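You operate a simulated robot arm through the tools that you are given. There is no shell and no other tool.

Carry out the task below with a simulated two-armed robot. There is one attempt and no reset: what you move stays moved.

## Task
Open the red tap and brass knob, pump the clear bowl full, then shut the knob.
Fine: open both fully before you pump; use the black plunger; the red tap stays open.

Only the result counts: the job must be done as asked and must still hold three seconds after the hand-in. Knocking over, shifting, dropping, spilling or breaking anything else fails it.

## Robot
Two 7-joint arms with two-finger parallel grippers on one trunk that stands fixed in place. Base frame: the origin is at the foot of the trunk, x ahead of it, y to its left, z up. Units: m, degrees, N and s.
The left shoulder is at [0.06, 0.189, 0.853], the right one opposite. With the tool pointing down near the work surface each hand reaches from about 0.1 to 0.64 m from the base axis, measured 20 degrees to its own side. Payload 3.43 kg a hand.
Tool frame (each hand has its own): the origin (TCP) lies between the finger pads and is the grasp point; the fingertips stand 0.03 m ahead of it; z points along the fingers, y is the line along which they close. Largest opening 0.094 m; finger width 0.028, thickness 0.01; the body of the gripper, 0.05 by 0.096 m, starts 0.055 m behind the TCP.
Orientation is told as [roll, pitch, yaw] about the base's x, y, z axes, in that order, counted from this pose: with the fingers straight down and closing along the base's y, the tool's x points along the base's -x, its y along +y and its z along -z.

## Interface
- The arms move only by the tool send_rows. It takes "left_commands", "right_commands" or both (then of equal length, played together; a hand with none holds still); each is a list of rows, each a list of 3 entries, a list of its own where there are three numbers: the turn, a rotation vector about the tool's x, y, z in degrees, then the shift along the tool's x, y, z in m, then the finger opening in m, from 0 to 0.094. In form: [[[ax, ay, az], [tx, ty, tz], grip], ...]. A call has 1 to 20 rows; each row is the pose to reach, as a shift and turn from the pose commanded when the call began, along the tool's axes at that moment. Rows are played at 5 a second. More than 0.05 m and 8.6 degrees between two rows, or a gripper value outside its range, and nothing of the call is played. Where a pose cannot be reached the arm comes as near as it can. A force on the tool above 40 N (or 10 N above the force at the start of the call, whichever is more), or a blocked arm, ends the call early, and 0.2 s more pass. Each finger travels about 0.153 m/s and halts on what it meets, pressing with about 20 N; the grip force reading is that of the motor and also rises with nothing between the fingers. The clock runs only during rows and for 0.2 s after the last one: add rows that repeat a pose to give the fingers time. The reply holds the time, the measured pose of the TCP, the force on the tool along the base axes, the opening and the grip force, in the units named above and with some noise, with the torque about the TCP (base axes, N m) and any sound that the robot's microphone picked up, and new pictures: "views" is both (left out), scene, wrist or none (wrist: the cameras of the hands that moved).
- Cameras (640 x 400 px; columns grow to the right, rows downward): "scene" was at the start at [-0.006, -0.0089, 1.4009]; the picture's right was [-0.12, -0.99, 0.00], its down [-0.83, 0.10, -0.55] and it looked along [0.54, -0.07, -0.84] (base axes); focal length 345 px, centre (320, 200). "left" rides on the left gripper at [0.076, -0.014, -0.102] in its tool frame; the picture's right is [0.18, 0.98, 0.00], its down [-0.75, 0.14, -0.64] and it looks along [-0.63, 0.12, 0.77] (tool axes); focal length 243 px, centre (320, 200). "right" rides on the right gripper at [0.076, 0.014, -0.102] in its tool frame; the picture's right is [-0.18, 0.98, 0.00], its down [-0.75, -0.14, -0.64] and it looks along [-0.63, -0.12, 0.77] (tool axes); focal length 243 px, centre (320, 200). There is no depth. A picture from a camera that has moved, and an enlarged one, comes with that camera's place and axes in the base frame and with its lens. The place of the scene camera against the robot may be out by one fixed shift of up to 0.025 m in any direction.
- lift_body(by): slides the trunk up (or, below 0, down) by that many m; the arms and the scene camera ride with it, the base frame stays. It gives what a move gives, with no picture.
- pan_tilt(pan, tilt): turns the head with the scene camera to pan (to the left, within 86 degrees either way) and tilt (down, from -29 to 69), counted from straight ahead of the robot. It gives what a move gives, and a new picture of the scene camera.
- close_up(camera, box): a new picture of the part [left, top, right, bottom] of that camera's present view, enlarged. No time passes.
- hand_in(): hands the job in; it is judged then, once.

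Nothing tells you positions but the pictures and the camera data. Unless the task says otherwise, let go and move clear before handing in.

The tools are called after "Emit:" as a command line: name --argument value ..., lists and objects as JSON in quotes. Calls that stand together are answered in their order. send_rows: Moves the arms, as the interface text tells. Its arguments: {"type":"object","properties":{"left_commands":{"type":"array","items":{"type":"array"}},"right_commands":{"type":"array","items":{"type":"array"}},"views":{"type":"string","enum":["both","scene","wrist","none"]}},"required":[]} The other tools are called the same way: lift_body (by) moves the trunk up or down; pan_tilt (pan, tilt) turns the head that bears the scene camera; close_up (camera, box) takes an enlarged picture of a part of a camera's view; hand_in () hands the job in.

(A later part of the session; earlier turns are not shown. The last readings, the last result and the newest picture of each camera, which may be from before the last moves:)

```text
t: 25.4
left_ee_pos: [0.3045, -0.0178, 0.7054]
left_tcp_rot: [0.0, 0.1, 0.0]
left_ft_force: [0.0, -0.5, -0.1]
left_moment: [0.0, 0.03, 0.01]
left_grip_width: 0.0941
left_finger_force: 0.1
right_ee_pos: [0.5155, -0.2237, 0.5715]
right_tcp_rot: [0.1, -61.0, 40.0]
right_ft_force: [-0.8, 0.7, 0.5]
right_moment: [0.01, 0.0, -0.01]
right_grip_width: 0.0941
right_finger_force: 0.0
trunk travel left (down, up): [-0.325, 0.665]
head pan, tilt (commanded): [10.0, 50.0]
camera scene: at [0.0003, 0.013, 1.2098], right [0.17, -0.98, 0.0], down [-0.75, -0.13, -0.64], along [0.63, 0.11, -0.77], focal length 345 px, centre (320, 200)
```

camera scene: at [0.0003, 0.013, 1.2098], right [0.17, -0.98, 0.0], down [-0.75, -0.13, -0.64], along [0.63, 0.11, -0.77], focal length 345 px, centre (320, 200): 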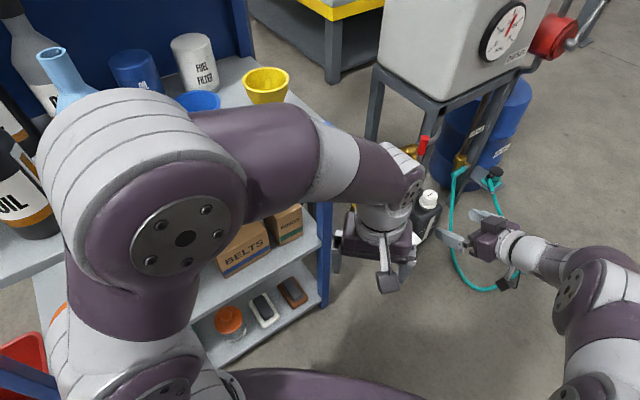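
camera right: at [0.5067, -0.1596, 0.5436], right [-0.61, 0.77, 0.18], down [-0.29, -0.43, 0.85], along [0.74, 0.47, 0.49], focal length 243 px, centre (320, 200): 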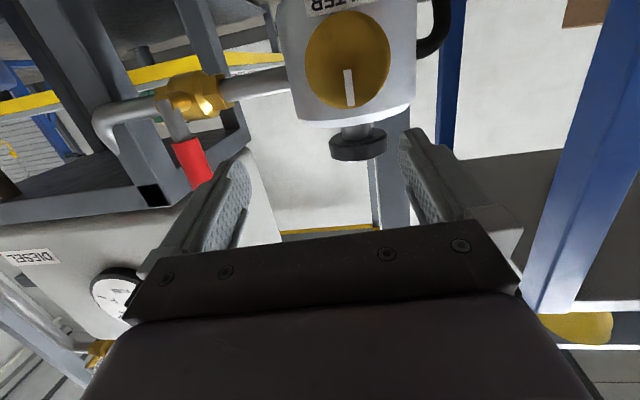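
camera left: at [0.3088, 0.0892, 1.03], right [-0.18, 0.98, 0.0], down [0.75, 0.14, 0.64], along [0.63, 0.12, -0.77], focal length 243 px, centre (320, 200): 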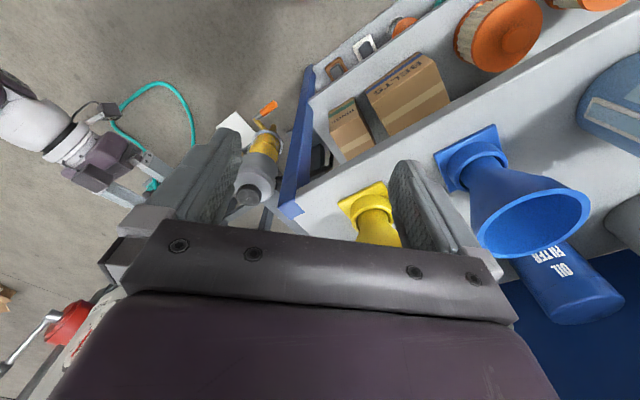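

The trunk is now 0.2 m down, with the right shoulder at about 0.65. I'll try the horizontal knob standoff again.

Emit:
send_rows --right_commands '[[[-1.22, -7.24, -0.32], [-0.0045, 0.0136, 0.0221], 0.094], [[-2.44, -14.48, -0.64], [-0.009, 0.0272, 0.0443], 0.094], [[-3.66, -21.72, -0.95], [-0.0136, 0.0408, 0.0664], 0.094], [[-4.88, -28.96, -1.27], [-0.0181, 0.0544, 0.0885], 0.094], [[-4.88, -28.96, -1.27], [-0.0181, 0.0544, 0.0885], 0.094]]' --views "wrist"

```text
t: 26.6
left_ee_pos: [0.3045, -0.0181, 0.7036]
left_tcp_rot: [0.0, 0.0, 0.0]
left_ft_force: [0.7, -0.1, -0.6]
left_moment: [0.0, -0.01, 0.01]
left_grip_width: 0.0939
left_finger_force: 0.0
right_ee_pos: [0.6282, -0.0707, 0.5934]
right_tcp_rot: [-4.0, -86.2, 46.7]
right_ft_force: [0.4, 0.7, 0.8]
right_moment: [-0.03, -0.01, -0.01]
right_grip_width: 0.0944
right_finger_force: 0.0
right hand out of reach, approached as far as the arm can: row 1, 2, 3, 4, 5
trunk travel left (down, up): [-0.325, 0.665]
head pan, tilt (commanded): [10.0, 50.0]
camera right: at [0.5388, -0.1329, 0.5245], right [-0.66, 0.73, 0.18], down [-0.34, -0.5, 0.79], along [0.67, 0.46, 0.58], focal length 243 px, centre (320, 200)
```

right: 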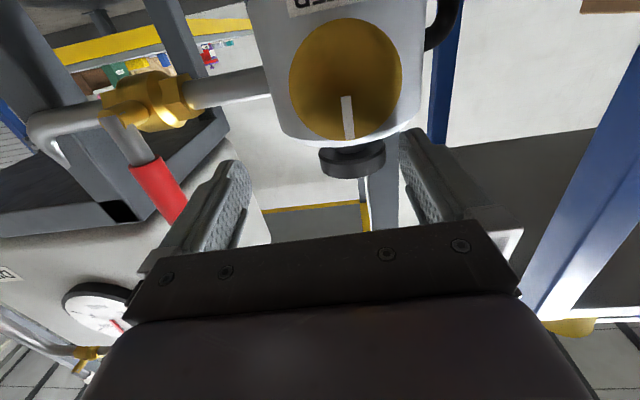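

The arm's limit fits a simple model: the wrist can only bend outward so far, so a pitch of about -75 is better than fully horizontal. I'll back straight out, then lower the trunk another 0.1 m; the left elbow is on the robot's side, well clear of the shelf.

Emit:
send_rows --right_commands '[[[0, 7, 0], [0, 0, -0.035], 0.094], [[0, 14, 0], [0, 0, -0.07], 0.094], [[0, 21, 0], [0, 0, -0.105], 0.094], [[0, 21, 0], [0, 0, -0.13], 0.094], [[0, 21, 0], [0, 0, -0.13], 0.094]]' --views "wrist"

Emit:
lift_body --by -0.1

Emit:
pan_tilt --pan -10 --tilt 45

```text
t: 27.8
left_ee_pos: [0.3057, -0.0183, 0.7052]
left_tcp_rot: [-0.2, 0.0, 0.0]
left_ft_force: [0.8, 0.5, 0.3]
left_moment: [-0.03, 0.02, 0.02]
left_grip_width: 0.094
left_finger_force: 0.1
right_ee_pos: [0.5268, -0.1581, 0.5989]
right_tcp_rot: [-0.3, -65.1, 42.9]
right_ft_force: [0.7, 0.7, -0.1]
right_moment: [-0.01, -0.01, -0.01]
right_grip_width: 0.0941
right_finger_force: 0.0
trunk travel left (down, up): [-0.325, 0.665]
head pan, tilt (commanded): [10.0, 50.0]
camera right: at [0.4238, -0.2331, 0.5741], right [-0.61, 0.78, 0.17], down [-0.1, -0.28, 0.95], along [0.79, 0.56, 0.25], focal length 243 px, centre (320, 200)
```

right: 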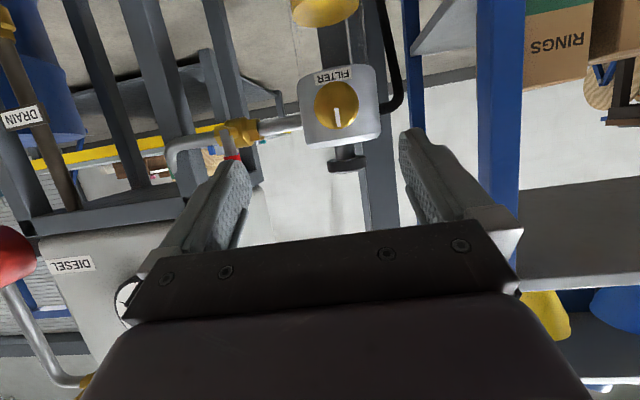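

```text
t: 29.1
left_ee_pos: [0.3044, -0.0167, 0.6046]
left_tcp_rot: [-0.1, -0.1, 0.0]
left_ft_force: [0.1, 0.5, -0.1]
left_moment: [0.03, -0.01, 0.02]
left_grip_width: 0.0938
left_finger_force: 0.1
right_ee_pos: [0.5266, -0.1583, 0.4992]
right_tcp_rot: [-0.2, -65.0, 42.8]
right_ft_force: [0.3, 0.6, 0.5]
right_moment: [-0.01, 0.0, -0.01]
right_grip_width: 0.094
right_finger_force: 0.0
trunk travel left (down, up): [-0.225, 0.765]
head pan, tilt (commanded): [10.0, 50.0]
```

```text
t: 29.9
left_ee_pos: [0.3049, -0.0177, 0.6051]
left_tcp_rot: [-0.1, 0.0, 0.0]
left_ft_force: [-0.9, -0.4, 0.0]
left_moment: [-0.04, 0.01, 0.0]
left_grip_width: 0.094
left_finger_force: 0.1
right_ee_pos: [0.5267, -0.158, 0.5001]
right_tcp_rot: [-0.2, -65.1, 42.8]
right_ft_force: [-1.2, 0.2, -0.5]
right_moment: [-0.01, -0.01, -0.01]
right_grip_width: 0.094
right_finger_force: 0.1
trunk travel left (down, up): [-0.225, 0.765]
head pan, tilt (commanded): [-10.0, 45.0]
camera scene: at [0.0046, -0.0145, 1.1167], right [-0.17, -0.98, 0.0], down [-0.7, 0.12, -0.71], along [0.7, -0.12, -0.71], focal length 345 px, centre (320, 200)
```

scene: 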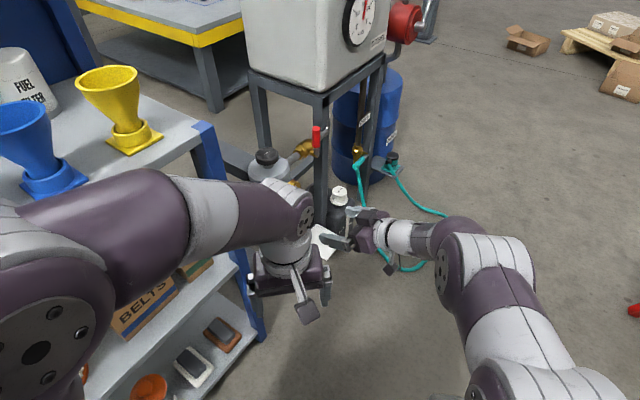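

The view is good, though the left forearm partly blocks the scene camera. I'll raise the right hand slightly, drop the trunk another 0.1 m, and then aim at the knob from its front.

Emit:
send_rows --right_commands '[[[0, 0, 0], [-0.03, 0, -0.02], 0.094], [[0, 0, 0], [-0.06, 0, -0.04], 0.094], [[0, 0, 0], [-0.09, 0, -0.06], 0.094], [[0, 0, 0], [-0.09, 0, -0.06], 0.094]]' --views "none"

Emit:
lift_body --by -0.1

Emit:
close_up --camera "right" --box '[0, 0, 640, 400]'

Emit:
close_up --camera "scene" --box '[0, 0, 640, 400]'

```text
t: 30.9
left_ee_pos: [0.305, -0.0175, 0.6054]
left_tcp_rot: [-0.1, 0.1, 0.0]
left_ft_force: [0.8, 0.1, 0.2]
left_moment: [0.0, 0.02, 0.03]
left_grip_width: 0.0941
left_finger_force: 0.0
right_ee_pos: [0.516, -0.1691, 0.6074]
right_tcp_rot: [-0.1, -65.0, 42.7]
right_ft_force: [-0.1, 0.4, 0.4]
right_moment: [-0.01, 0.0, 0.03]
right_grip_width: 0.0939
right_finger_force: 0.0
trunk travel left (down, up): [-0.225, 0.765]
head pan, tilt (commanded): [-10.0, 45.0]
```

```text
t: 32.3
left_ee_pos: [0.3047, -0.0171, 0.504]
left_tcp_rot: [-0.1, 0.0, 0.0]
left_ft_force: [0.0, -1.3, 0.2]
left_moment: [0.0, 0.01, 0.0]
left_grip_width: 0.0938
left_finger_force: 0.1
right_ee_pos: [0.5169, -0.1692, 0.5085]
right_tcp_rot: [-0.2, -65.1, 42.8]
right_ft_force: [0.0, -1.2, -1.0]
right_moment: [0.02, -0.02, -0.01]
right_grip_width: 0.0941
right_finger_force: 0.0
trunk travel left (down, up): [-0.125, 0.865]
head pan, tilt (commanded): [-10.0, 45.0]
```

```text
1.00 times, centred on (320, 200) of right (not enlarged: the box is as wide or as high as the picture)
camera zoom: at [0.4134, -0.2427, 0.4814], right [-0.61, 0.78, 0.17], down [-0.1, -0.28, 0.95], along [0.79, 0.56, 0.25], focal length 243 px, centre (320, 200)
```

zoom: 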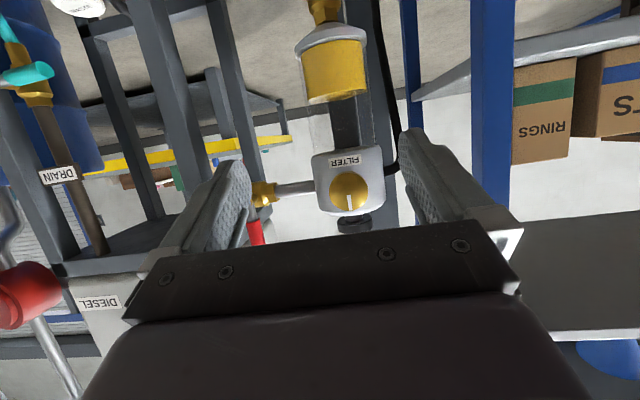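

```text
1.00 times, centred on (320, 200) of scene (not enlarged: the box is as wide or as high as the picture)
camera zoom: at [0.0045, -0.0145, 1.0168], right [-0.17, -0.98, 0.0], down [-0.7, 0.12, -0.71], along [0.7, -0.12, -0.71], focal length 345 px, centre (320, 200)
```

zoom: 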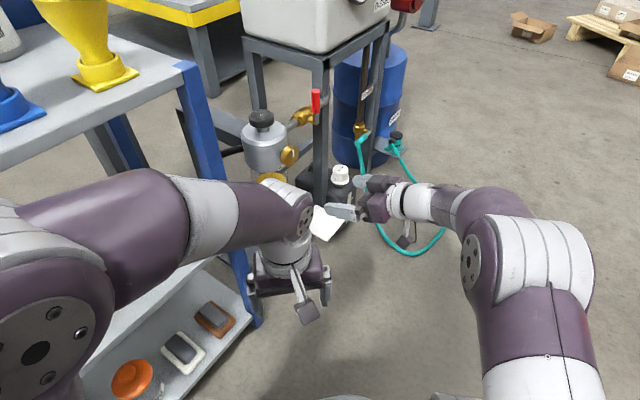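

This is a clear view: the bowl is a bit over half full, and the knob and tap are both visible. I'll zoom in to refine the knob, plunger and handle positions from here.

Emit:
close_up --camera "right" --box '[240, 130, 400, 250]'

Emit:
close_up --camera "right" --box '[280, 0, 400, 130]'

Emit:
close_up --camera "right" --box '[320, 160, 380, 215]'

```text
3.33 times, centred on (320, 190) of right
camera zoom: at [0.4134, -0.2427, 0.4814], right [-0.61, 0.78, 0.17], down [-0.1, -0.28, 0.95], along [0.79, 0.56, 0.25], focal length 809 px, centre (320, 233)
```

zoom: 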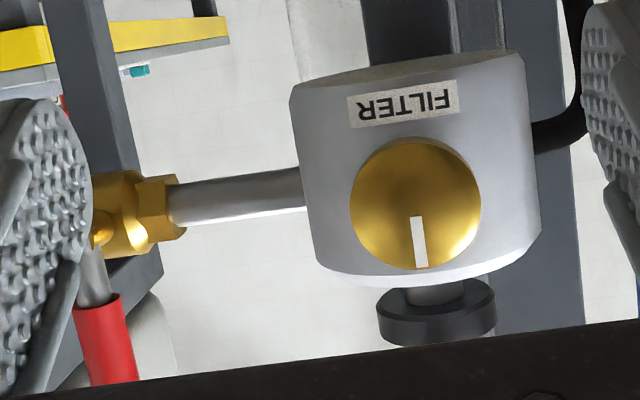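

```text
3.08 times, centred on (340, 65) of right
camera zoom: at [0.4134, -0.2427, 0.4814], right [-0.61, 0.78, 0.17], down [-0.1, -0.28, 0.95], along [0.79, 0.56, 0.25], focal length 746 px, centre (258, 615)
```

zoom: 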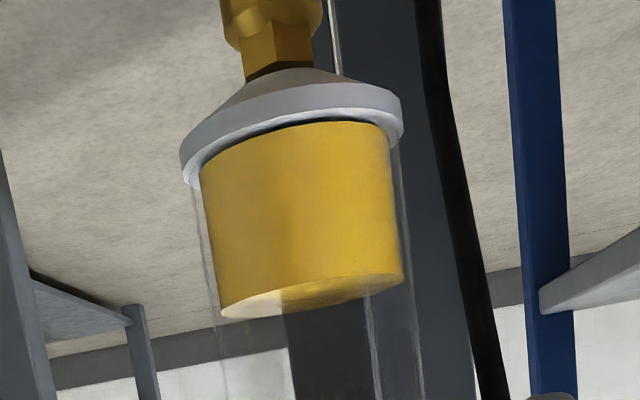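

```text
7.27 times, centred on (350, 188) of right
camera zoom: at [0.4134, -0.2427, 0.4814], right [-0.61, 0.78, 0.17], down [-0.1, -0.28, 0.95], along [0.79, 0.56, 0.25], focal length 1764 px, centre (102, 291)
```

zoom: 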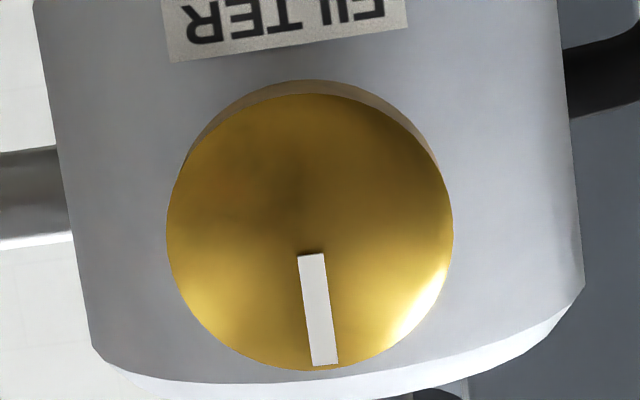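

The knob face centre refines to about (0.6135, -0.0575, 0.5475), with a 45 mm diameter and its axis along (0.707, 0.707, 0). I'll move to a pre-grasp about 35 mm in front of it.

Emit:
send_rows --right_commands '[[[0.24, -6.3, 0.11], [-0.0232, 0.0046, 0.0192], 0.094], [[0.49, -12.6, 0.23], [-0.0465, 0.0092, 0.0384], 0.094], [[0.73, -18.9, 0.34], [-0.0697, 0.0138, 0.0576], 0.094], [[0.73, -18.9, 0.34], [-0.0697, 0.0138, 0.0576], 0.094]]' --views "both"

```text
t: 33.3
left_ee_pos: [0.3055, -0.0174, 0.5039]
left_tcp_rot: [0.0, 0.0, 0.0]
left_ft_force: [1.1, -0.5, -0.4]
left_moment: [0.03, -0.01, 0.01]
left_grip_width: 0.0939
left_finger_force: 0.0
right_ee_pos: [0.5674, -0.1023, 0.546]
right_tcp_rot: [0.7, -84.0, 41.1]
right_ft_force: [-0.6, -0.1, -0.1]
right_moment: [0.02, 0.02, 0.02]
right_grip_width: 0.0941
right_finger_force: 0.2
trunk travel left (down, up): [-0.125, 0.865]
head pan, tilt (commanded): [-10.0, 45.0]
camera scene: at [0.0046, -0.0145, 1.0167], right [-0.17, -0.98, 0.0], down [-0.7, 0.12, -0.71], along [0.7, -0.12, -0.71], focal length 345 px, centre (320, 200)
camera right: at [0.4746, -0.1646, 0.4811], right [-0.64, 0.75, 0.18], down [-0.32, -0.48, 0.82], along [0.7, 0.46, 0.55], focal length 243 px, centre (320, 200)
```

scene: 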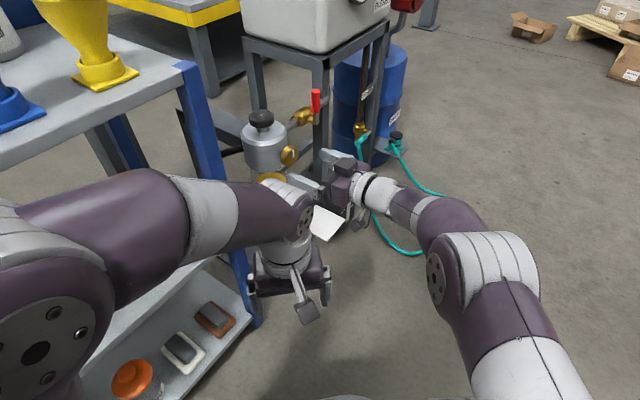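
right: 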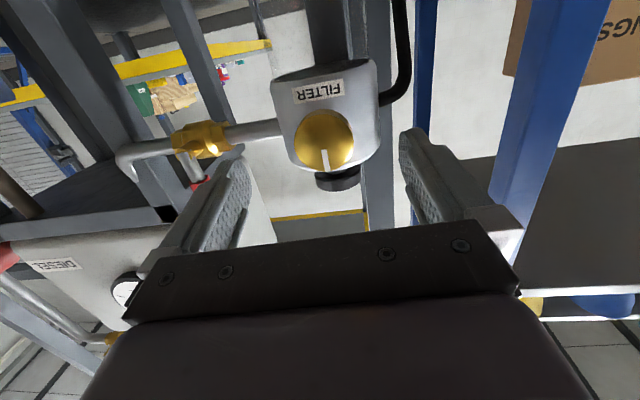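

I've reached the pre-grasp. A quick zoom will verify centring before I close in.

Emit:
close_up --camera "right" --box '[270, 90, 390, 200]'

```text
3.64 times, centred on (330, 145) of right
camera zoom: at [0.4746, -0.1646, 0.4811], right [-0.64, 0.75, 0.18], down [-0.32, -0.48, 0.82], along [0.7, 0.46, 0.55], focal length 882 px, centre (284, 400)
```

zoom: 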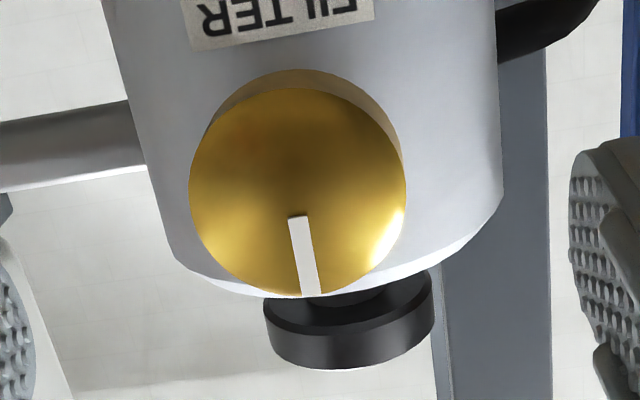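

The knob is centred to within 1 mm or so. I'll advance so the fingertips straddle its rim, with the fingers still open.

Emit:
send_rows --right_commands '[[[0, 0, 0], [-0.0025, 0.0011, 0.016], 0.075], [[0, 0, 0], [-0.005, 0.0022, 0.032], 0.075], [[0, 0, 0], [-0.0076, 0.0033, 0.0484], 0.075], [[0, 0, 0], [-0.0076, 0.0033, 0.0484], 0.075]]' --views "both"

Emit:
close_up --camera "right" --box '[220, 80, 440, 240]'

Emit:
close_up --camera "scene" --box '[230, 80, 390, 200]'

```text
t: 34.3
left_ee_pos: [0.3053, -0.0172, 0.5055]
left_tcp_rot: [-0.1, 0.0, 0.0]
left_ft_force: [1.2, 0.2, -1.1]
left_moment: [0.01, 0.0, 0.0]
left_grip_width: 0.0939
left_finger_force: 0.2
right_ee_pos: [0.6008, -0.0683, 0.5488]
right_tcp_rot: [0.7, -83.9, 41.1]
right_ft_force: [-0.3, 0.1, 0.3]
right_moment: [0.01, 0.01, 0.03]
right_grip_width: 0.0751
right_finger_force: 0.1
trunk travel left (down, up): [-0.125, 0.865]
head pan, tilt (commanded): [-10.0, 45.0]
camera scene: at [0.0046, -0.0145, 1.0167], right [-0.17, -0.98, 0.0], down [-0.7, 0.12, -0.71], along [0.7, -0.12, -0.71], focal length 345 px, centre (320, 200)
camera right: at [0.5083, -0.1305, 0.4832], right [-0.64, 0.75, 0.18], down [-0.32, -0.48, 0.82], along [0.7, 0.46, 0.55], focal length 243 px, centre (320, 200)
```

scene: 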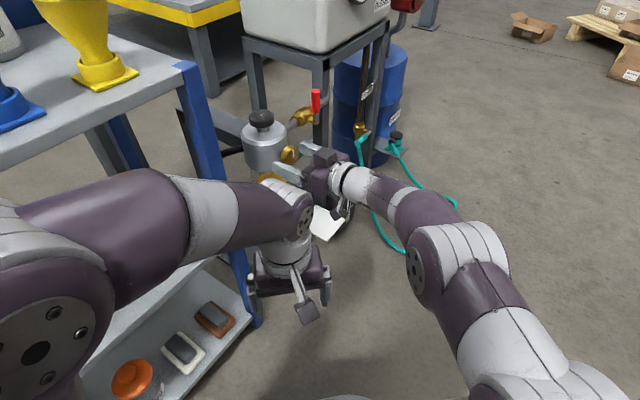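
right: 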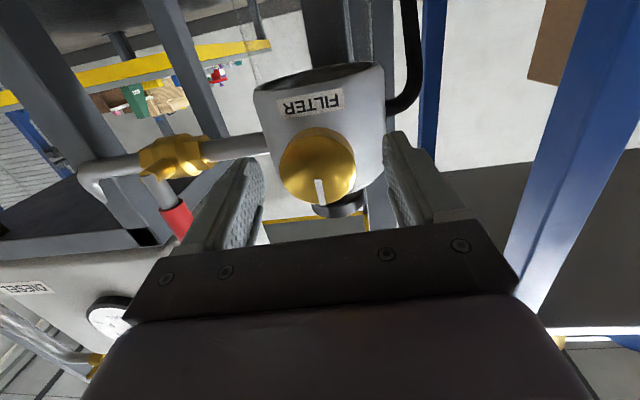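

```text
2.50 times, centred on (330, 160) of right
camera zoom: at [0.5083, -0.1305, 0.4832], right [-0.64, 0.75, 0.18], down [-0.32, -0.48, 0.82], along [0.7, 0.46, 0.55], focal length 606 px, centre (295, 300)
```

zoom: 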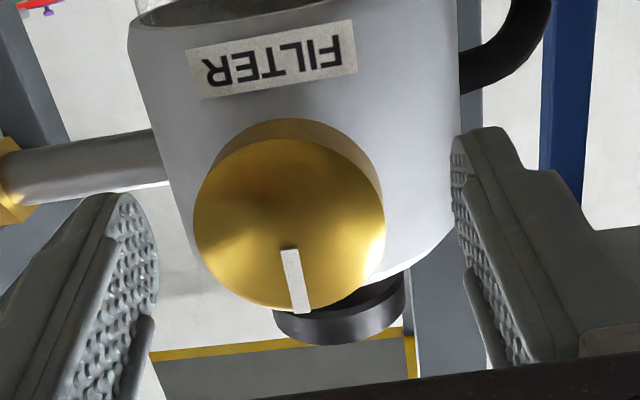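

```text
3.33 times, centred on (310, 140) of scene
camera zoom: at [0.0046, -0.0145, 1.0167], right [-0.17, -0.98, 0.0], down [-0.7, 0.12, -0.71], along [0.7, -0.12, -0.71], focal length 1151 px, centre (353, 400)
```

zoom: 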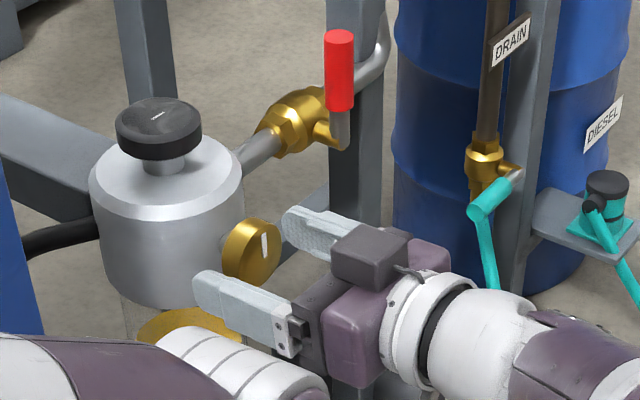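

The fingers straddle the knob well, as the scene close-up shows. I'll close on it now.

Emit:
send_rows --right_commands '[[[0, 0, 0], [0, 0, 0], 0.055], [[0, 0, 0], [0, 0, 0], 0.04], [[0, 0, 0], [0, 0, 0], 0.038], [[0, 0, 0], [0, 0, 0], 0.038]]' --views "wrist"

Emit:
close_up --camera "scene" --box '[230, 80, 390, 200]'

```text
t: 35.3
left_ee_pos: [0.3054, -0.018, 0.505]
left_tcp_rot: [0.0, 0.0, 0.0]
left_ft_force: [0.1, 0.1, -0.2]
left_moment: [0.0, 0.01, 0.0]
left_grip_width: 0.094
left_finger_force: 0.0
right_ee_pos: [0.6016, -0.0689, 0.5483]
right_tcp_rot: [0.8, -83.9, 40.9]
right_ft_force: [12.5, -9.4, 2.5]
right_moment: [-0.23, 0.21, 0.03]
right_grip_width: 0.0453
right_finger_force: 45.4
trunk travel left (down, up): [-0.125, 0.865]
head pan, tilt (commanded): [-10.0, 45.0]
camera right: at [0.5089, -0.1314, 0.4832], right [-0.64, 0.75, 0.18], down [-0.32, -0.48, 0.82], along [0.7, 0.46, 0.55], focal length 243 px, centre (320, 200)
```

right: 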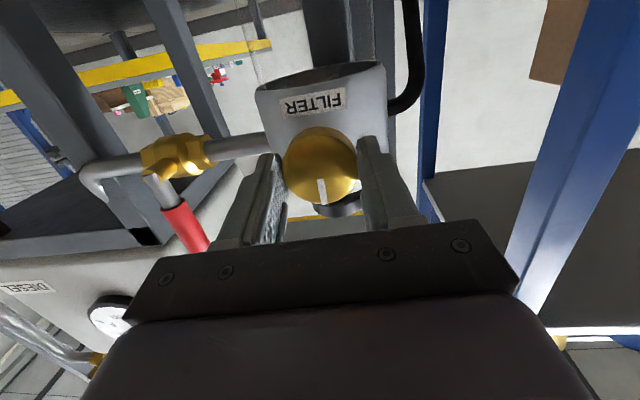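

```text
3.33 times, centred on (310, 140) of scene
camera zoom: at [0.0054, -0.0152, 1.0168], right [-0.17, -0.98, 0.0], down [-0.7, 0.12, -0.71], along [0.7, -0.12, -0.71], focal length 1151 px, centre (353, 400)
```

zoom: 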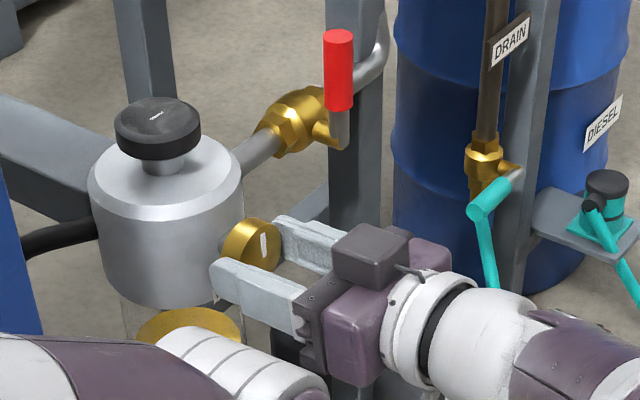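

The knob is gripped at 45.3 mm wide, with about 15 N of side force from a small offset. I'll ease the hand 2 mm sideways, then try a small counter-clockwise turn as seen from the front.

Emit:
send_rows --right_commands '[[[0, 0, 0], [0, -0.002, 0], 0.038], [[0, 0, 0], [0, -0.002, 0], 0.038]]' --views "none"

Emit:
send_rows --right_commands '[[[0.85, -0.57, -7.94], [0, 0, 0], 0.038], [[1.7, -1.15, -15.9], [0, 0, 0], 0.038], [[1.7, -1.15, -15.9], [0, 0, 0], 0.038]]' --views "wrist"

Emit:
close_up --camera "scene" --box '[270, 120, 330, 165]'

```text
t: 35.9
left_ee_pos: [0.3046, -0.0168, 0.5047]
left_tcp_rot: [-0.1, -0.1, -0.1]
left_ft_force: [-0.6, -0.3, 0.2]
left_moment: [0.0, 0.02, -0.01]
left_grip_width: 0.0941
left_finger_force: 0.1
right_ee_pos: [0.6014, -0.0687, 0.547]
right_tcp_rot: [0.7, -83.9, 41.2]
right_ft_force: [-5.5, -5.6, -0.6]
right_moment: [0.39, -0.44, 0.8]
right_grip_width: 0.045
right_finger_force: 44.7
trunk travel left (down, up): [-0.125, 0.865]
head pan, tilt (commanded): [-10.0, 45.0]
```

```text
t: 36.7
left_ee_pos: [0.3038, -0.0173, 0.5062]
left_tcp_rot: [-0.1, -0.1, 0.1]
left_ft_force: [-0.1, 0.8, 0.8]
left_moment: [0.01, -0.01, 0.01]
left_grip_width: 0.0938
left_finger_force: 0.0
right_ee_pos: [0.6015, -0.0696, 0.5478]
right_tcp_rot: [-73.0, -73.2, 114.1]
right_ft_force: [-12.0, 2.7, -4.3]
right_moment: [-0.59, 0.58, 0.44]
right_grip_width: 0.0451
right_finger_force: 44.5
trunk travel left (down, up): [-0.125, 0.865]
head pan, tilt (commanded): [-10.0, 45.0]
camera right: at [0.5225, -0.1449, 0.4794], right [-0.65, 0.75, -0.09], down [-0.49, -0.32, 0.81], along [0.58, 0.58, 0.57], focal length 243 px, centre (320, 200)
```

right: 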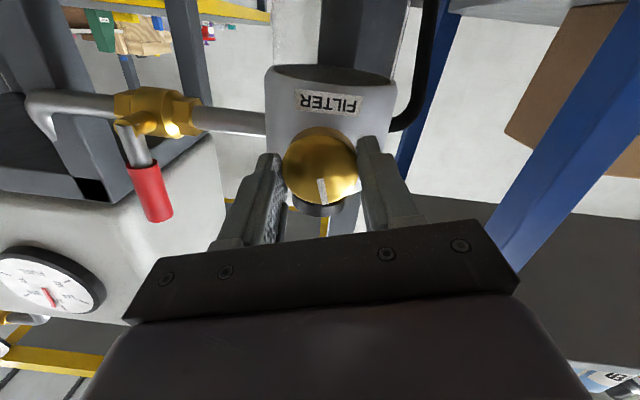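

```text
8.89 times, centred on (300, 142) of scene
camera zoom: at [0.0042, -0.0142, 1.0167], right [-0.17, -0.98, 0.0], down [-0.7, 0.12, -0.71], along [0.7, -0.12, -0.71], focal length 3070 px, centre (498, 711)
```

zoom: 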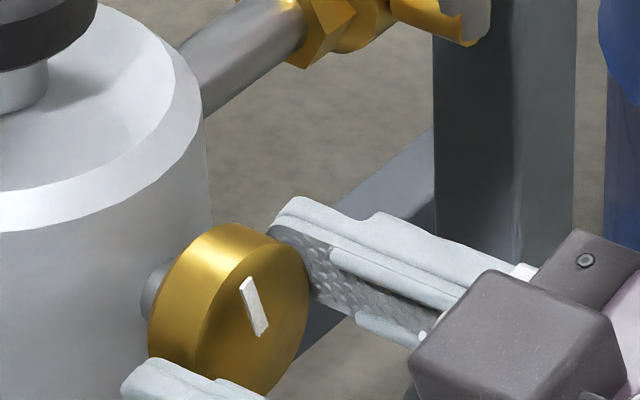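

The knob turns counter-clockwise with the hand; its pointer has moved about 16°. I'll continue turning.

Emit:
send_rows --right_commands '[[[0.85, -0.57, -7.94], [0, 0, 0], 0.038], [[1.7, -1.15, -15.9], [0, 0, 0], 0.038], [[2.54, -1.72, -23.8], [0, 0, 0], 0.038], [[3.39, -2.29, -31.7], [0, 0, 0], 0.038], [[3.39, -2.29, -31.7], [0, 0, 0], 0.038]]' --views "wrist"

Emit:
close_up --camera "scene" --box '[270, 120, 330, 165]'

```text
t: 37.5
left_ee_pos: [0.3044, -0.0189, 0.5057]
left_tcp_rot: [-0.2, -0.2, -0.1]
left_ft_force: [0.5, 0.1, 0.3]
left_moment: [0.02, 0.0, 0.01]
left_grip_width: 0.0942
left_finger_force: 0.0
right_ee_pos: [0.6018, -0.0685, 0.5463]
right_tcp_rot: [-85.4, -52.5, 125.8]
right_ft_force: [-13.7, -4.6, 2.7]
right_moment: [-0.3, 0.26, 0.42]
right_grip_width: 0.0452
right_finger_force: 45.2
right hand out of reach, approached as far as the arm can: row 3
trunk travel left (down, up): [-0.125, 0.865]
head pan, tilt (commanded): [-10.0, 45.0]
stopped in row 3 (right hand): the force on the tool passed its limit at 55 N (the readings are from after the stop); the commanded pose is now the measured one
camera right: at [0.5418, -0.1631, 0.4829], right [-0.59, 0.67, -0.45], down [-0.69, -0.12, 0.71], along [0.43, 0.73, 0.54], focal length 243 px, centre (320, 200)
```

right: 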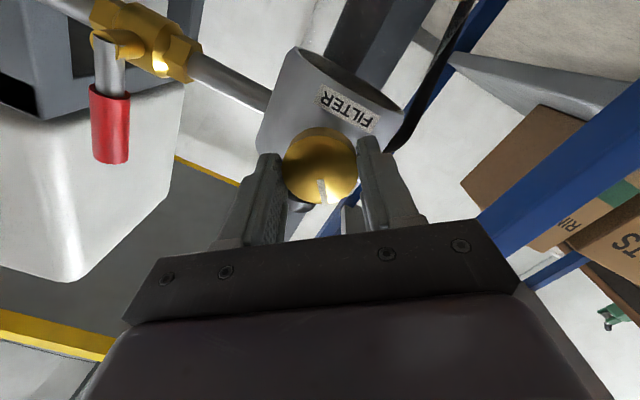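

```text
8.89 times, centred on (300, 142) of scene
camera zoom: at [0.0035, -0.0149, 1.017], right [-0.17, -0.98, 0.0], down [-0.7, 0.12, -0.71], along [0.7, -0.12, -0.71], focal length 3070 px, centre (498, 711)
```

zoom: 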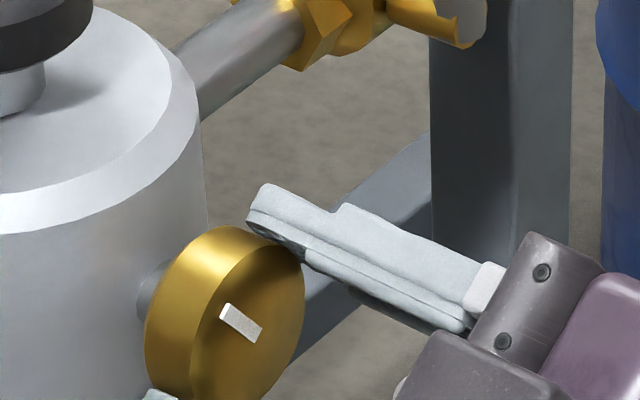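

The pointer is at about 40° when the wrist hits a limit. I'll ratchet: open the fingers, roll the hand back clockwise around the knob without touching it, and then regrip.

Emit:
send_rows --right_commands '[[[0, 0, 0], [0, 0, 0], 0.06], [[0, 0, 0], [0, 0, 0], 0.08], [[0, 0, 0], [0, 0, 0], 0.08]]' --views "none"

Emit:
close_up --camera "scene" --box '[270, 120, 330, 165]'

```text
t: 38.2
left_ee_pos: [0.3058, -0.018, 0.5052]
left_tcp_rot: [-0.2, 0.0, 0.0]
left_ft_force: [0.4, 0.0, -0.5]
left_moment: [0.03, -0.01, 0.02]
left_grip_width: 0.0939
left_finger_force: 0.0
right_ee_pos: [0.6033, -0.0688, 0.5458]
right_tcp_rot: [-85.2, -52.6, 125.7]
right_ft_force: [0.4, -0.6, 0.4]
right_moment: [0.01, 0.02, 0.02]
right_grip_width: 0.0801
right_finger_force: 0.1
trunk travel left (down, up): [-0.125, 0.865]
head pan, tilt (commanded): [-10.0, 45.0]
```

```text
8.89 times, centred on (300, 142) of scene
camera zoom: at [0.0046, -0.0145, 1.0167], right [-0.17, -0.98, 0.0], down [-0.7, 0.12, -0.71], along [0.7, -0.12, -0.71], focal length 3070 px, centre (498, 711)
```

zoom: 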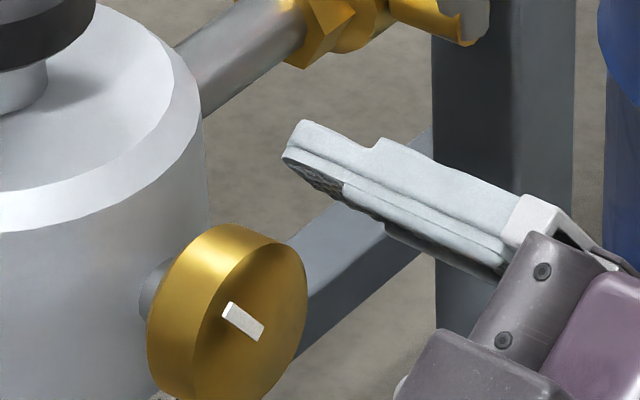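

The knob stays put at about 40°. I'll roll the open hand clockwise about the knob axis, then regrip.

Emit:
send_rows --right_commands '[[[-0.82, 0.39, 8.35], [0, 0, 0], 0.08], [[-1.65, 0.79, 16.7], [0, 0, 0], 0.08], [[-2.47, 1.18, 25.05], [0, 0, 0], 0.08], [[-3.29, 1.58, 33.4], [0, 0, 0], 0.08], [[-4.12, 1.97, 41.75], [0, 0, 0], 0.08], [[-4.94, 2.37, 50.1], [0, 0, 0], 0.08], [[-5.76, 2.76, 58.45], [0, 0, 0], 0.08], [[-6.59, 3.16, 66.8], [0, 0, 0], 0.08], [[-7.41, 3.55, 75.15], [0, 0, 0], 0.08], [[-8.23, 3.95, 83.5], [0, 0, 0], 0.08], [[-9.06, 4.34, 91.85], [0, 0, 0], 0.08], [[-9.06, 4.34, 91.85], [0, 0, 0], 0.08]]' --views "both"

```text
t: 40.9
left_ee_pos: [0.3054, -0.018, 0.5051]
left_tcp_rot: [-0.1, 0.0, 0.0]
left_ft_force: [0.2, -0.1, 0.0]
left_moment: [0.01, -0.03, -0.01]
left_grip_width: 0.0941
left_finger_force: 0.1
right_ee_pos: [0.6028, -0.0679, 0.5463]
right_tcp_rot: [83.4, -34.3, -38.2]
right_ft_force: [0.2, 0.8, -0.2]
right_moment: [0.0, -0.02, 0.0]
right_grip_width: 0.0801
right_finger_force: 0.1
trunk travel left (down, up): [-0.125, 0.865]
head pan, tilt (commanded): [-10.0, 45.0]
camera scene: at [0.0046, -0.0146, 1.0167], right [-0.17, -0.98, 0.0], down [-0.7, 0.12, -0.71], along [0.7, -0.12, -0.71], focal length 345 px, centre (320, 200)
camera right: at [0.4788, -0.0995, 0.525], right [-0.24, 0.34, 0.91], down [0.12, -0.92, 0.37], along [0.96, 0.2, 0.19], focal length 243 px, centre (320, 200)
```

scene: 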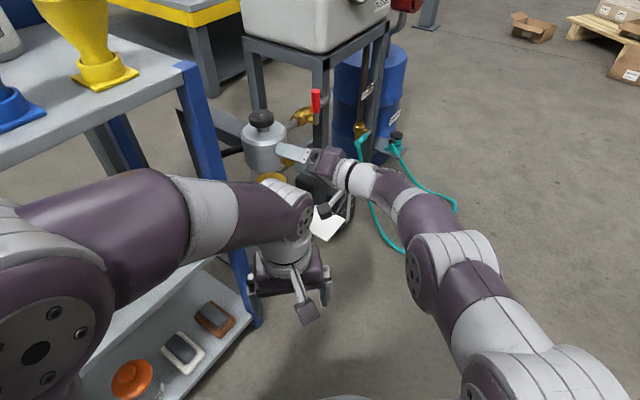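
right: 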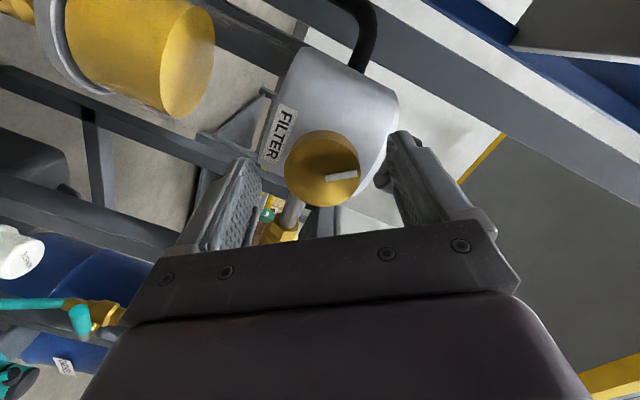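

That worked with no reach limits. I'll roll a bit further clockwise for a longer stroke, then grip and turn the knob counter-clockwise.

Emit:
send_rows --right_commands '[[[-0.82, 0.39, 8.35], [0, 0, 0], 0.08], [[-1.65, 0.79, 16.7], [0, 0, 0], 0.08], [[-2.47, 1.18, 25.05], [0, 0, 0], 0.08], [[-3.29, 1.58, 33.4], [0, 0, 0], 0.08], [[-4.12, 1.97, 41.75], [0, 0, 0], 0.08], [[-4.94, 2.37, 50.1], [0, 0, 0], 0.08], [[-4.94, 2.37, 50.1], [0, 0, 0], 0.08]]' --views "wrist"

```text
t: 41.7
left_ee_pos: [0.3061, -0.0182, 0.5048]
left_tcp_rot: [-0.1, 0.0, 0.1]
left_ft_force: [0.0, -0.8, 0.5]
left_moment: [-0.01, -0.01, 0.0]
left_grip_width: 0.0938
left_finger_force: 0.1
right_ee_pos: [0.5948, -0.0618, 0.5697]
right_tcp_rot: [82.8, -15.0, -39.4]
right_ft_force: [-2.0, -3.6, -21.6]
right_moment: [-0.1, 0.43, -0.29]
right_grip_width: 0.0917
right_finger_force: 10.2
right hand out of reach, approached as far as the arm can: row 1, 2, 3, 4
trunk travel left (down, up): [-0.125, 0.865]
head pan, tilt (commanded): [-10.0, 45.0]
stopped in row 4 (right hand): the force on the tool passed its limit at 112 N (the readings are from after the stop); the commanded pose is now the measured one
camera right: at [0.4686, -0.0888, 0.5774], right [0.02, 0.14, 0.99], down [0.16, -0.98, 0.14], along [0.99, 0.15, -0.04], focal length 243 px, centre (320, 200)
```

right: 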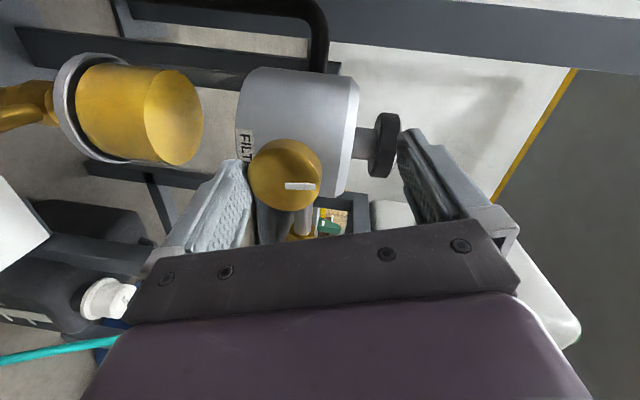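

The roll limit on that side pushed the hand up, and the lower finger pressed on the knob. I'll back off to the last good centred pose right away and check everything.

Emit:
send_rows --right_commands '[[[0, 0, 0], [-0.001, -0.008, 0.001], 0.092], [[0.9, -1.0, -8.0], [-0.002, -0.017, 0.002], 0.092], [[1.5, -1.6, -15.5], [-0.0036, -0.025, 0.0036], 0.09], [[1.88, -1.99, -19.8], [-0.0036, -0.025, 0.0036], 0.085], [[1.88, -1.99, -19.8], [-0.0036, -0.025, 0.0036], 0.08]]' --views "both"

Emit:
close_up --camera "scene" --box '[230, 80, 350, 180]'

Emit:
close_up --camera "right" --box '[220, 60, 440, 240]'

```text
t: 42.9
left_ee_pos: [0.3056, -0.0179, 0.5055]
left_tcp_rot: [-0.1, -0.1, -0.1]
left_ft_force: [-0.6, 0.0, 0.2]
left_moment: [0.0, 0.0, 0.02]
left_grip_width: 0.0941
left_finger_force: 0.1
right_ee_pos: [0.6021, -0.0685, 0.5543]
right_tcp_rot: [81.1, -35.4, -38.6]
right_ft_force: [-0.7, -0.2, 0.5]
right_moment: [0.0, -0.02, -0.03]
right_grip_width: 0.08
right_finger_force: 0.1
trunk travel left (down, up): [-0.125, 0.865]
head pan, tilt (commanded): [-10.0, 45.0]
camera scene: at [0.0046, -0.0145, 1.0168], right [-0.17, -0.98, 0.0], down [-0.7, 0.12, -0.71], along [0.7, -0.12, -0.71], focal length 345 px, centre (320, 200)
camera right: at [0.4782, -0.0957, 0.5349], right [-0.23, 0.38, 0.9], down [0.09, -0.91, 0.4], along [0.97, 0.17, 0.17], focal length 243 px, centre (320, 200)
```

scene: 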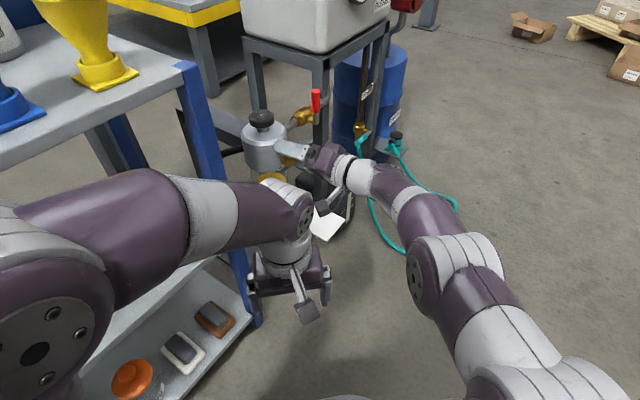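
right: 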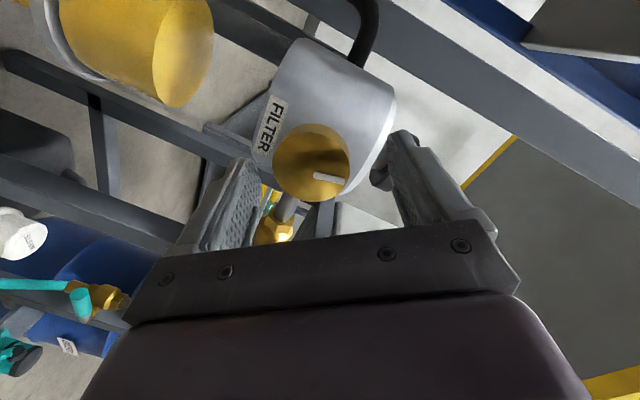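

```text
4.00 times, centred on (290, 130) of scene
camera zoom: at [0.0046, -0.0145, 1.0168], right [-0.17, -0.98, 0.0], down [-0.7, 0.12, -0.71], along [0.7, -0.12, -0.71], focal length 1382 px, centre (440, 480)
```

zoom: 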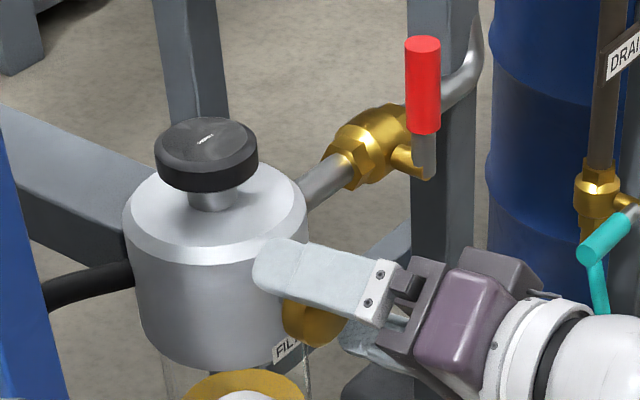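

```text
2.22 times, centred on (330, 150) of right
camera zoom: at [0.4782, -0.0957, 0.5349], right [-0.23, 0.38, 0.9], down [0.09, -0.91, 0.4], along [0.97, 0.17, 0.17], focal length 539 px, centre (298, 311)
```

zoom: 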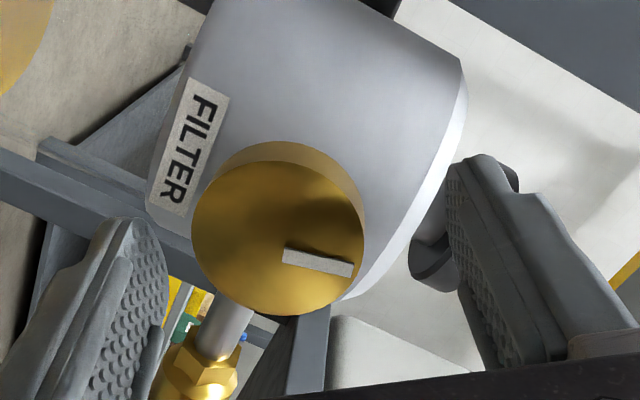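

No harm done: the filter and tap are unchanged, though the knob was dragged back to about 9°. I'll recentre the hand and regrip from this roll, which leaves roughly 90° of usable stroke.

Emit:
send_rows --right_commands '[[[0, 0, 0], [0.0035, -0.0048, 0.0008], 0.07], [[0, 0, 0], [0.0035, -0.0048, 0.0008], 0.05], [[0, 0, 0], [0.0035, -0.0048, 0.0008], 0.038], [[0, 0, 0], [0.0035, -0.0048, 0.0008], 0.038]]' --views "wrist"

Emit:
close_up --camera "scene" --box '[270, 120, 330, 165]'

```text
t: 43.9
left_ee_pos: [0.3062, -0.0174, 0.5059]
left_tcp_rot: [-0.1, 0.0, 0.0]
left_ft_force: [-0.1, -0.2, -0.9]
left_moment: [0.03, 0.02, 0.01]
left_grip_width: 0.094
left_finger_force: 0.0
right_ee_pos: [0.603, -0.0664, 0.5477]
right_tcp_rot: [81.1, -35.3, -38.7]
right_ft_force: [-1.6, 1.3, 1.6]
right_moment: [0.28, -0.26, 0.58]
right_grip_width: 0.0455
right_finger_force: 45.2
trunk travel left (down, up): [-0.125, 0.865]
head pan, tilt (commanded): [-10.0, 45.0]
camera right: at [0.4779, -0.0953, 0.5289], right [-0.23, 0.38, 0.9], down [0.09, -0.91, 0.4], along [0.97, 0.17, 0.17], focal length 243 px, centre (320, 200)
```

right: 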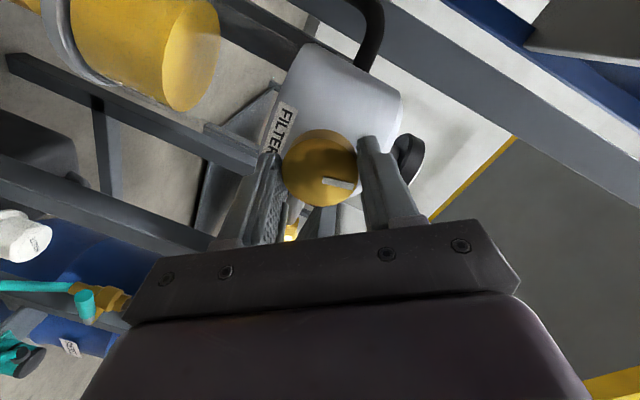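

```text
8.89 times, centred on (300, 142) of scene
camera zoom: at [0.0043, -0.0145, 1.0168], right [-0.17, -0.98, 0.0], down [-0.7, 0.12, -0.71], along [0.7, -0.12, -0.71], focal length 3070 px, centre (498, 711)
```

zoom: 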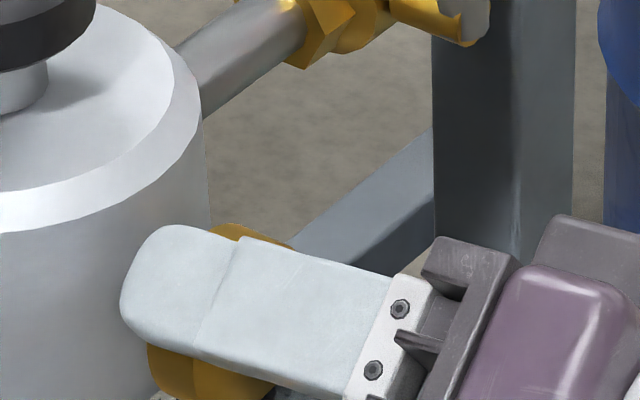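

The grip is good and centred, with almost no side force. I'll turn counter-clockwise in steps.

Emit:
send_rows --right_commands '[[[0.75, -0.75, -8.25], [0, 0, 0], 0.038], [[1.51, -1.49, -16.5], [0, 0, 0], 0.038], [[2.26, -2.24, -24.7], [0, 0, 0], 0.038], [[3.01, -2.98, -32.9], [0, 0, 0], 0.038], [[3.77, -3.73, -41.2], [0, 0, 0], 0.038], [[3.77, -3.73, -41.2], [0, 0, 0], 0.038]]' --views "wrist"

Emit:
close_up --camera "scene" --box '[270, 120, 330, 165]'

```text
t: 45.3
left_ee_pos: [0.3052, -0.0162, 0.5053]
left_tcp_rot: [-0.2, -0.1, 0.0]
left_ft_force: [-0.2, 0.3, 0.7]
left_moment: [-0.02, -0.02, -0.03]
left_grip_width: 0.094
left_finger_force: 0.1
right_ee_pos: [0.6031, -0.0667, 0.5472]
right_tcp_rot: [62.7, -76.1, -22.3]
right_ft_force: [-10.9, 7.5, -3.4]
right_moment: [0.24, -0.24, 0.78]
right_grip_width: 0.0456
right_finger_force: 44.2
trunk travel left (down, up): [-0.125, 0.865]
head pan, tilt (commanded): [-10.0, 45.0]
camera right: at [0.4989, -0.1165, 0.4877], right [-0.57, 0.72, 0.39], down [-0.22, -0.59, 0.77], along [0.79, 0.35, 0.5], focal length 243 px, centre (320, 200)
```

right: 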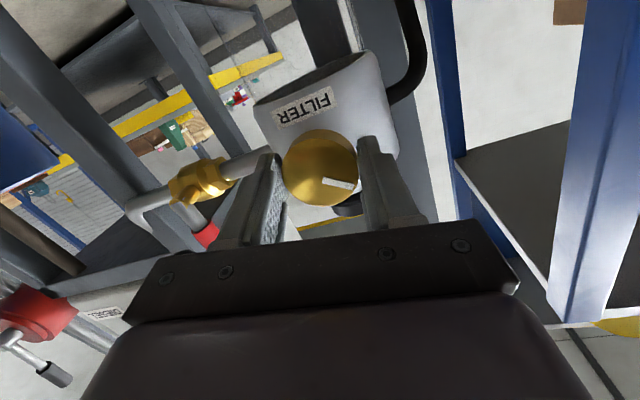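

```text
8.89 times, centred on (300, 142) of scene
camera zoom: at [0.0041, -0.014, 1.0167], right [-0.17, -0.98, 0.0], down [-0.7, 0.12, -0.71], along [0.7, -0.12, -0.71], focal length 3070 px, centre (498, 711)
```

zoom: 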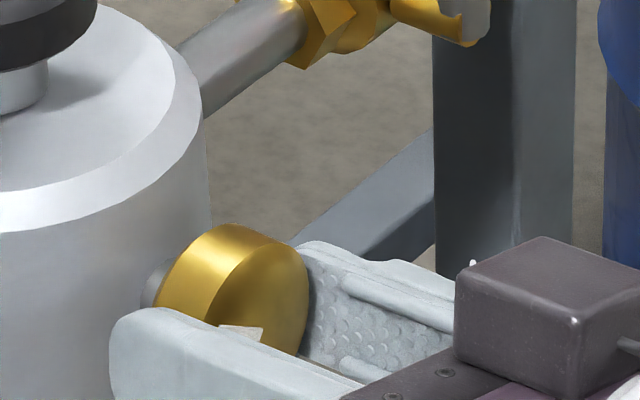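

The knob is following. I'll continue to the end of this stroke.

Emit:
send_rows --right_commands '[[[0.75, -0.75, -8.25], [0, 0, 0], 0.038], [[1.51, -1.49, -16.5], [0, 0, 0], 0.038], [[2.26, -2.24, -24.7], [0, 0, 0], 0.038], [[3.01, -2.98, -32.9], [0, 0, 0], 0.038], [[3.77, -3.73, -41.2], [0, 0, 0], 0.038], [[4.1, -4.05, -45.0], [0, 0, 0], 0.038]]' --views "wrist"

Emit:
close_up --camera "scene" --box '[270, 120, 330, 165]'

Emit:
close_up --camera "right" --box '[260, 60, 400, 240]'

```text
t: 46.7
left_ee_pos: [0.3041, -0.0164, 0.5059]
left_tcp_rot: [-0.2, -0.1, -0.1]
left_ft_force: [-1.3, -0.5, -0.1]
left_moment: [0.02, 0.0, 0.0]
left_grip_width: 0.094
left_finger_force: 0.0
right_ee_pos: [0.6016, -0.0663, 0.5488]
right_tcp_rot: [-87.0, -57.1, 125.3]
right_ft_force: [-16.4, 16.4, -5.1]
right_moment: [0.46, 0.97, 1.0]
right_grip_width: 0.0454
right_finger_force: 45.0
trunk travel left (down, up): [-0.125, 0.865]
head pan, tilt (commanded): [-10.0, 45.0]
camera right: at [0.5367, -0.1538, 0.4794], right [-0.58, 0.72, -0.38], down [-0.67, -0.15, 0.73], along [0.47, 0.67, 0.57], focal length 243 px, centre (320, 200)
```

right: 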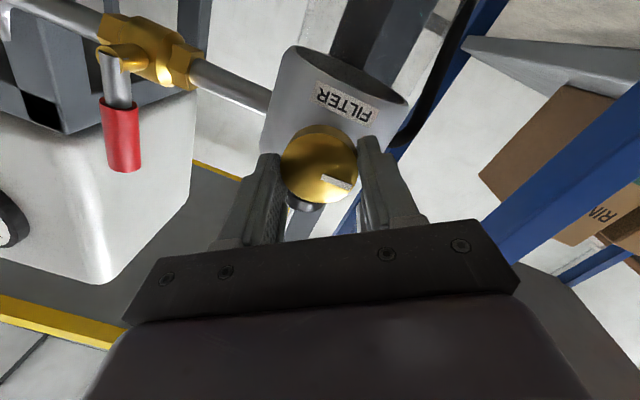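

```text
8.89 times, centred on (300, 142) of scene
camera zoom: at [0.004, -0.0134, 1.0168], right [-0.17, -0.98, 0.0], down [-0.7, 0.12, -0.71], along [0.7, -0.12, -0.71], focal length 3070 px, centre (498, 711)
```

zoom: 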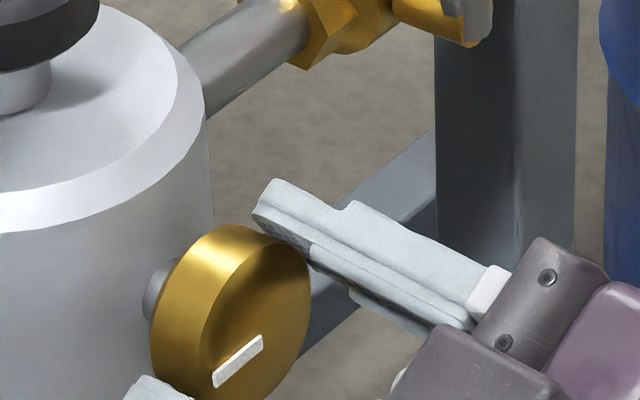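

```text
2.22 times, centred on (330, 150) of right
camera zoom: at [0.5367, -0.1538, 0.4794], right [-0.58, 0.72, -0.38], down [-0.67, -0.15, 0.73], along [0.47, 0.67, 0.57], focal length 539 px, centre (298, 311)
```

zoom: 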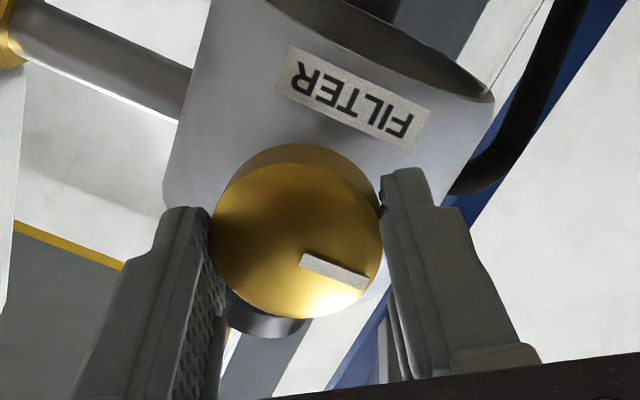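

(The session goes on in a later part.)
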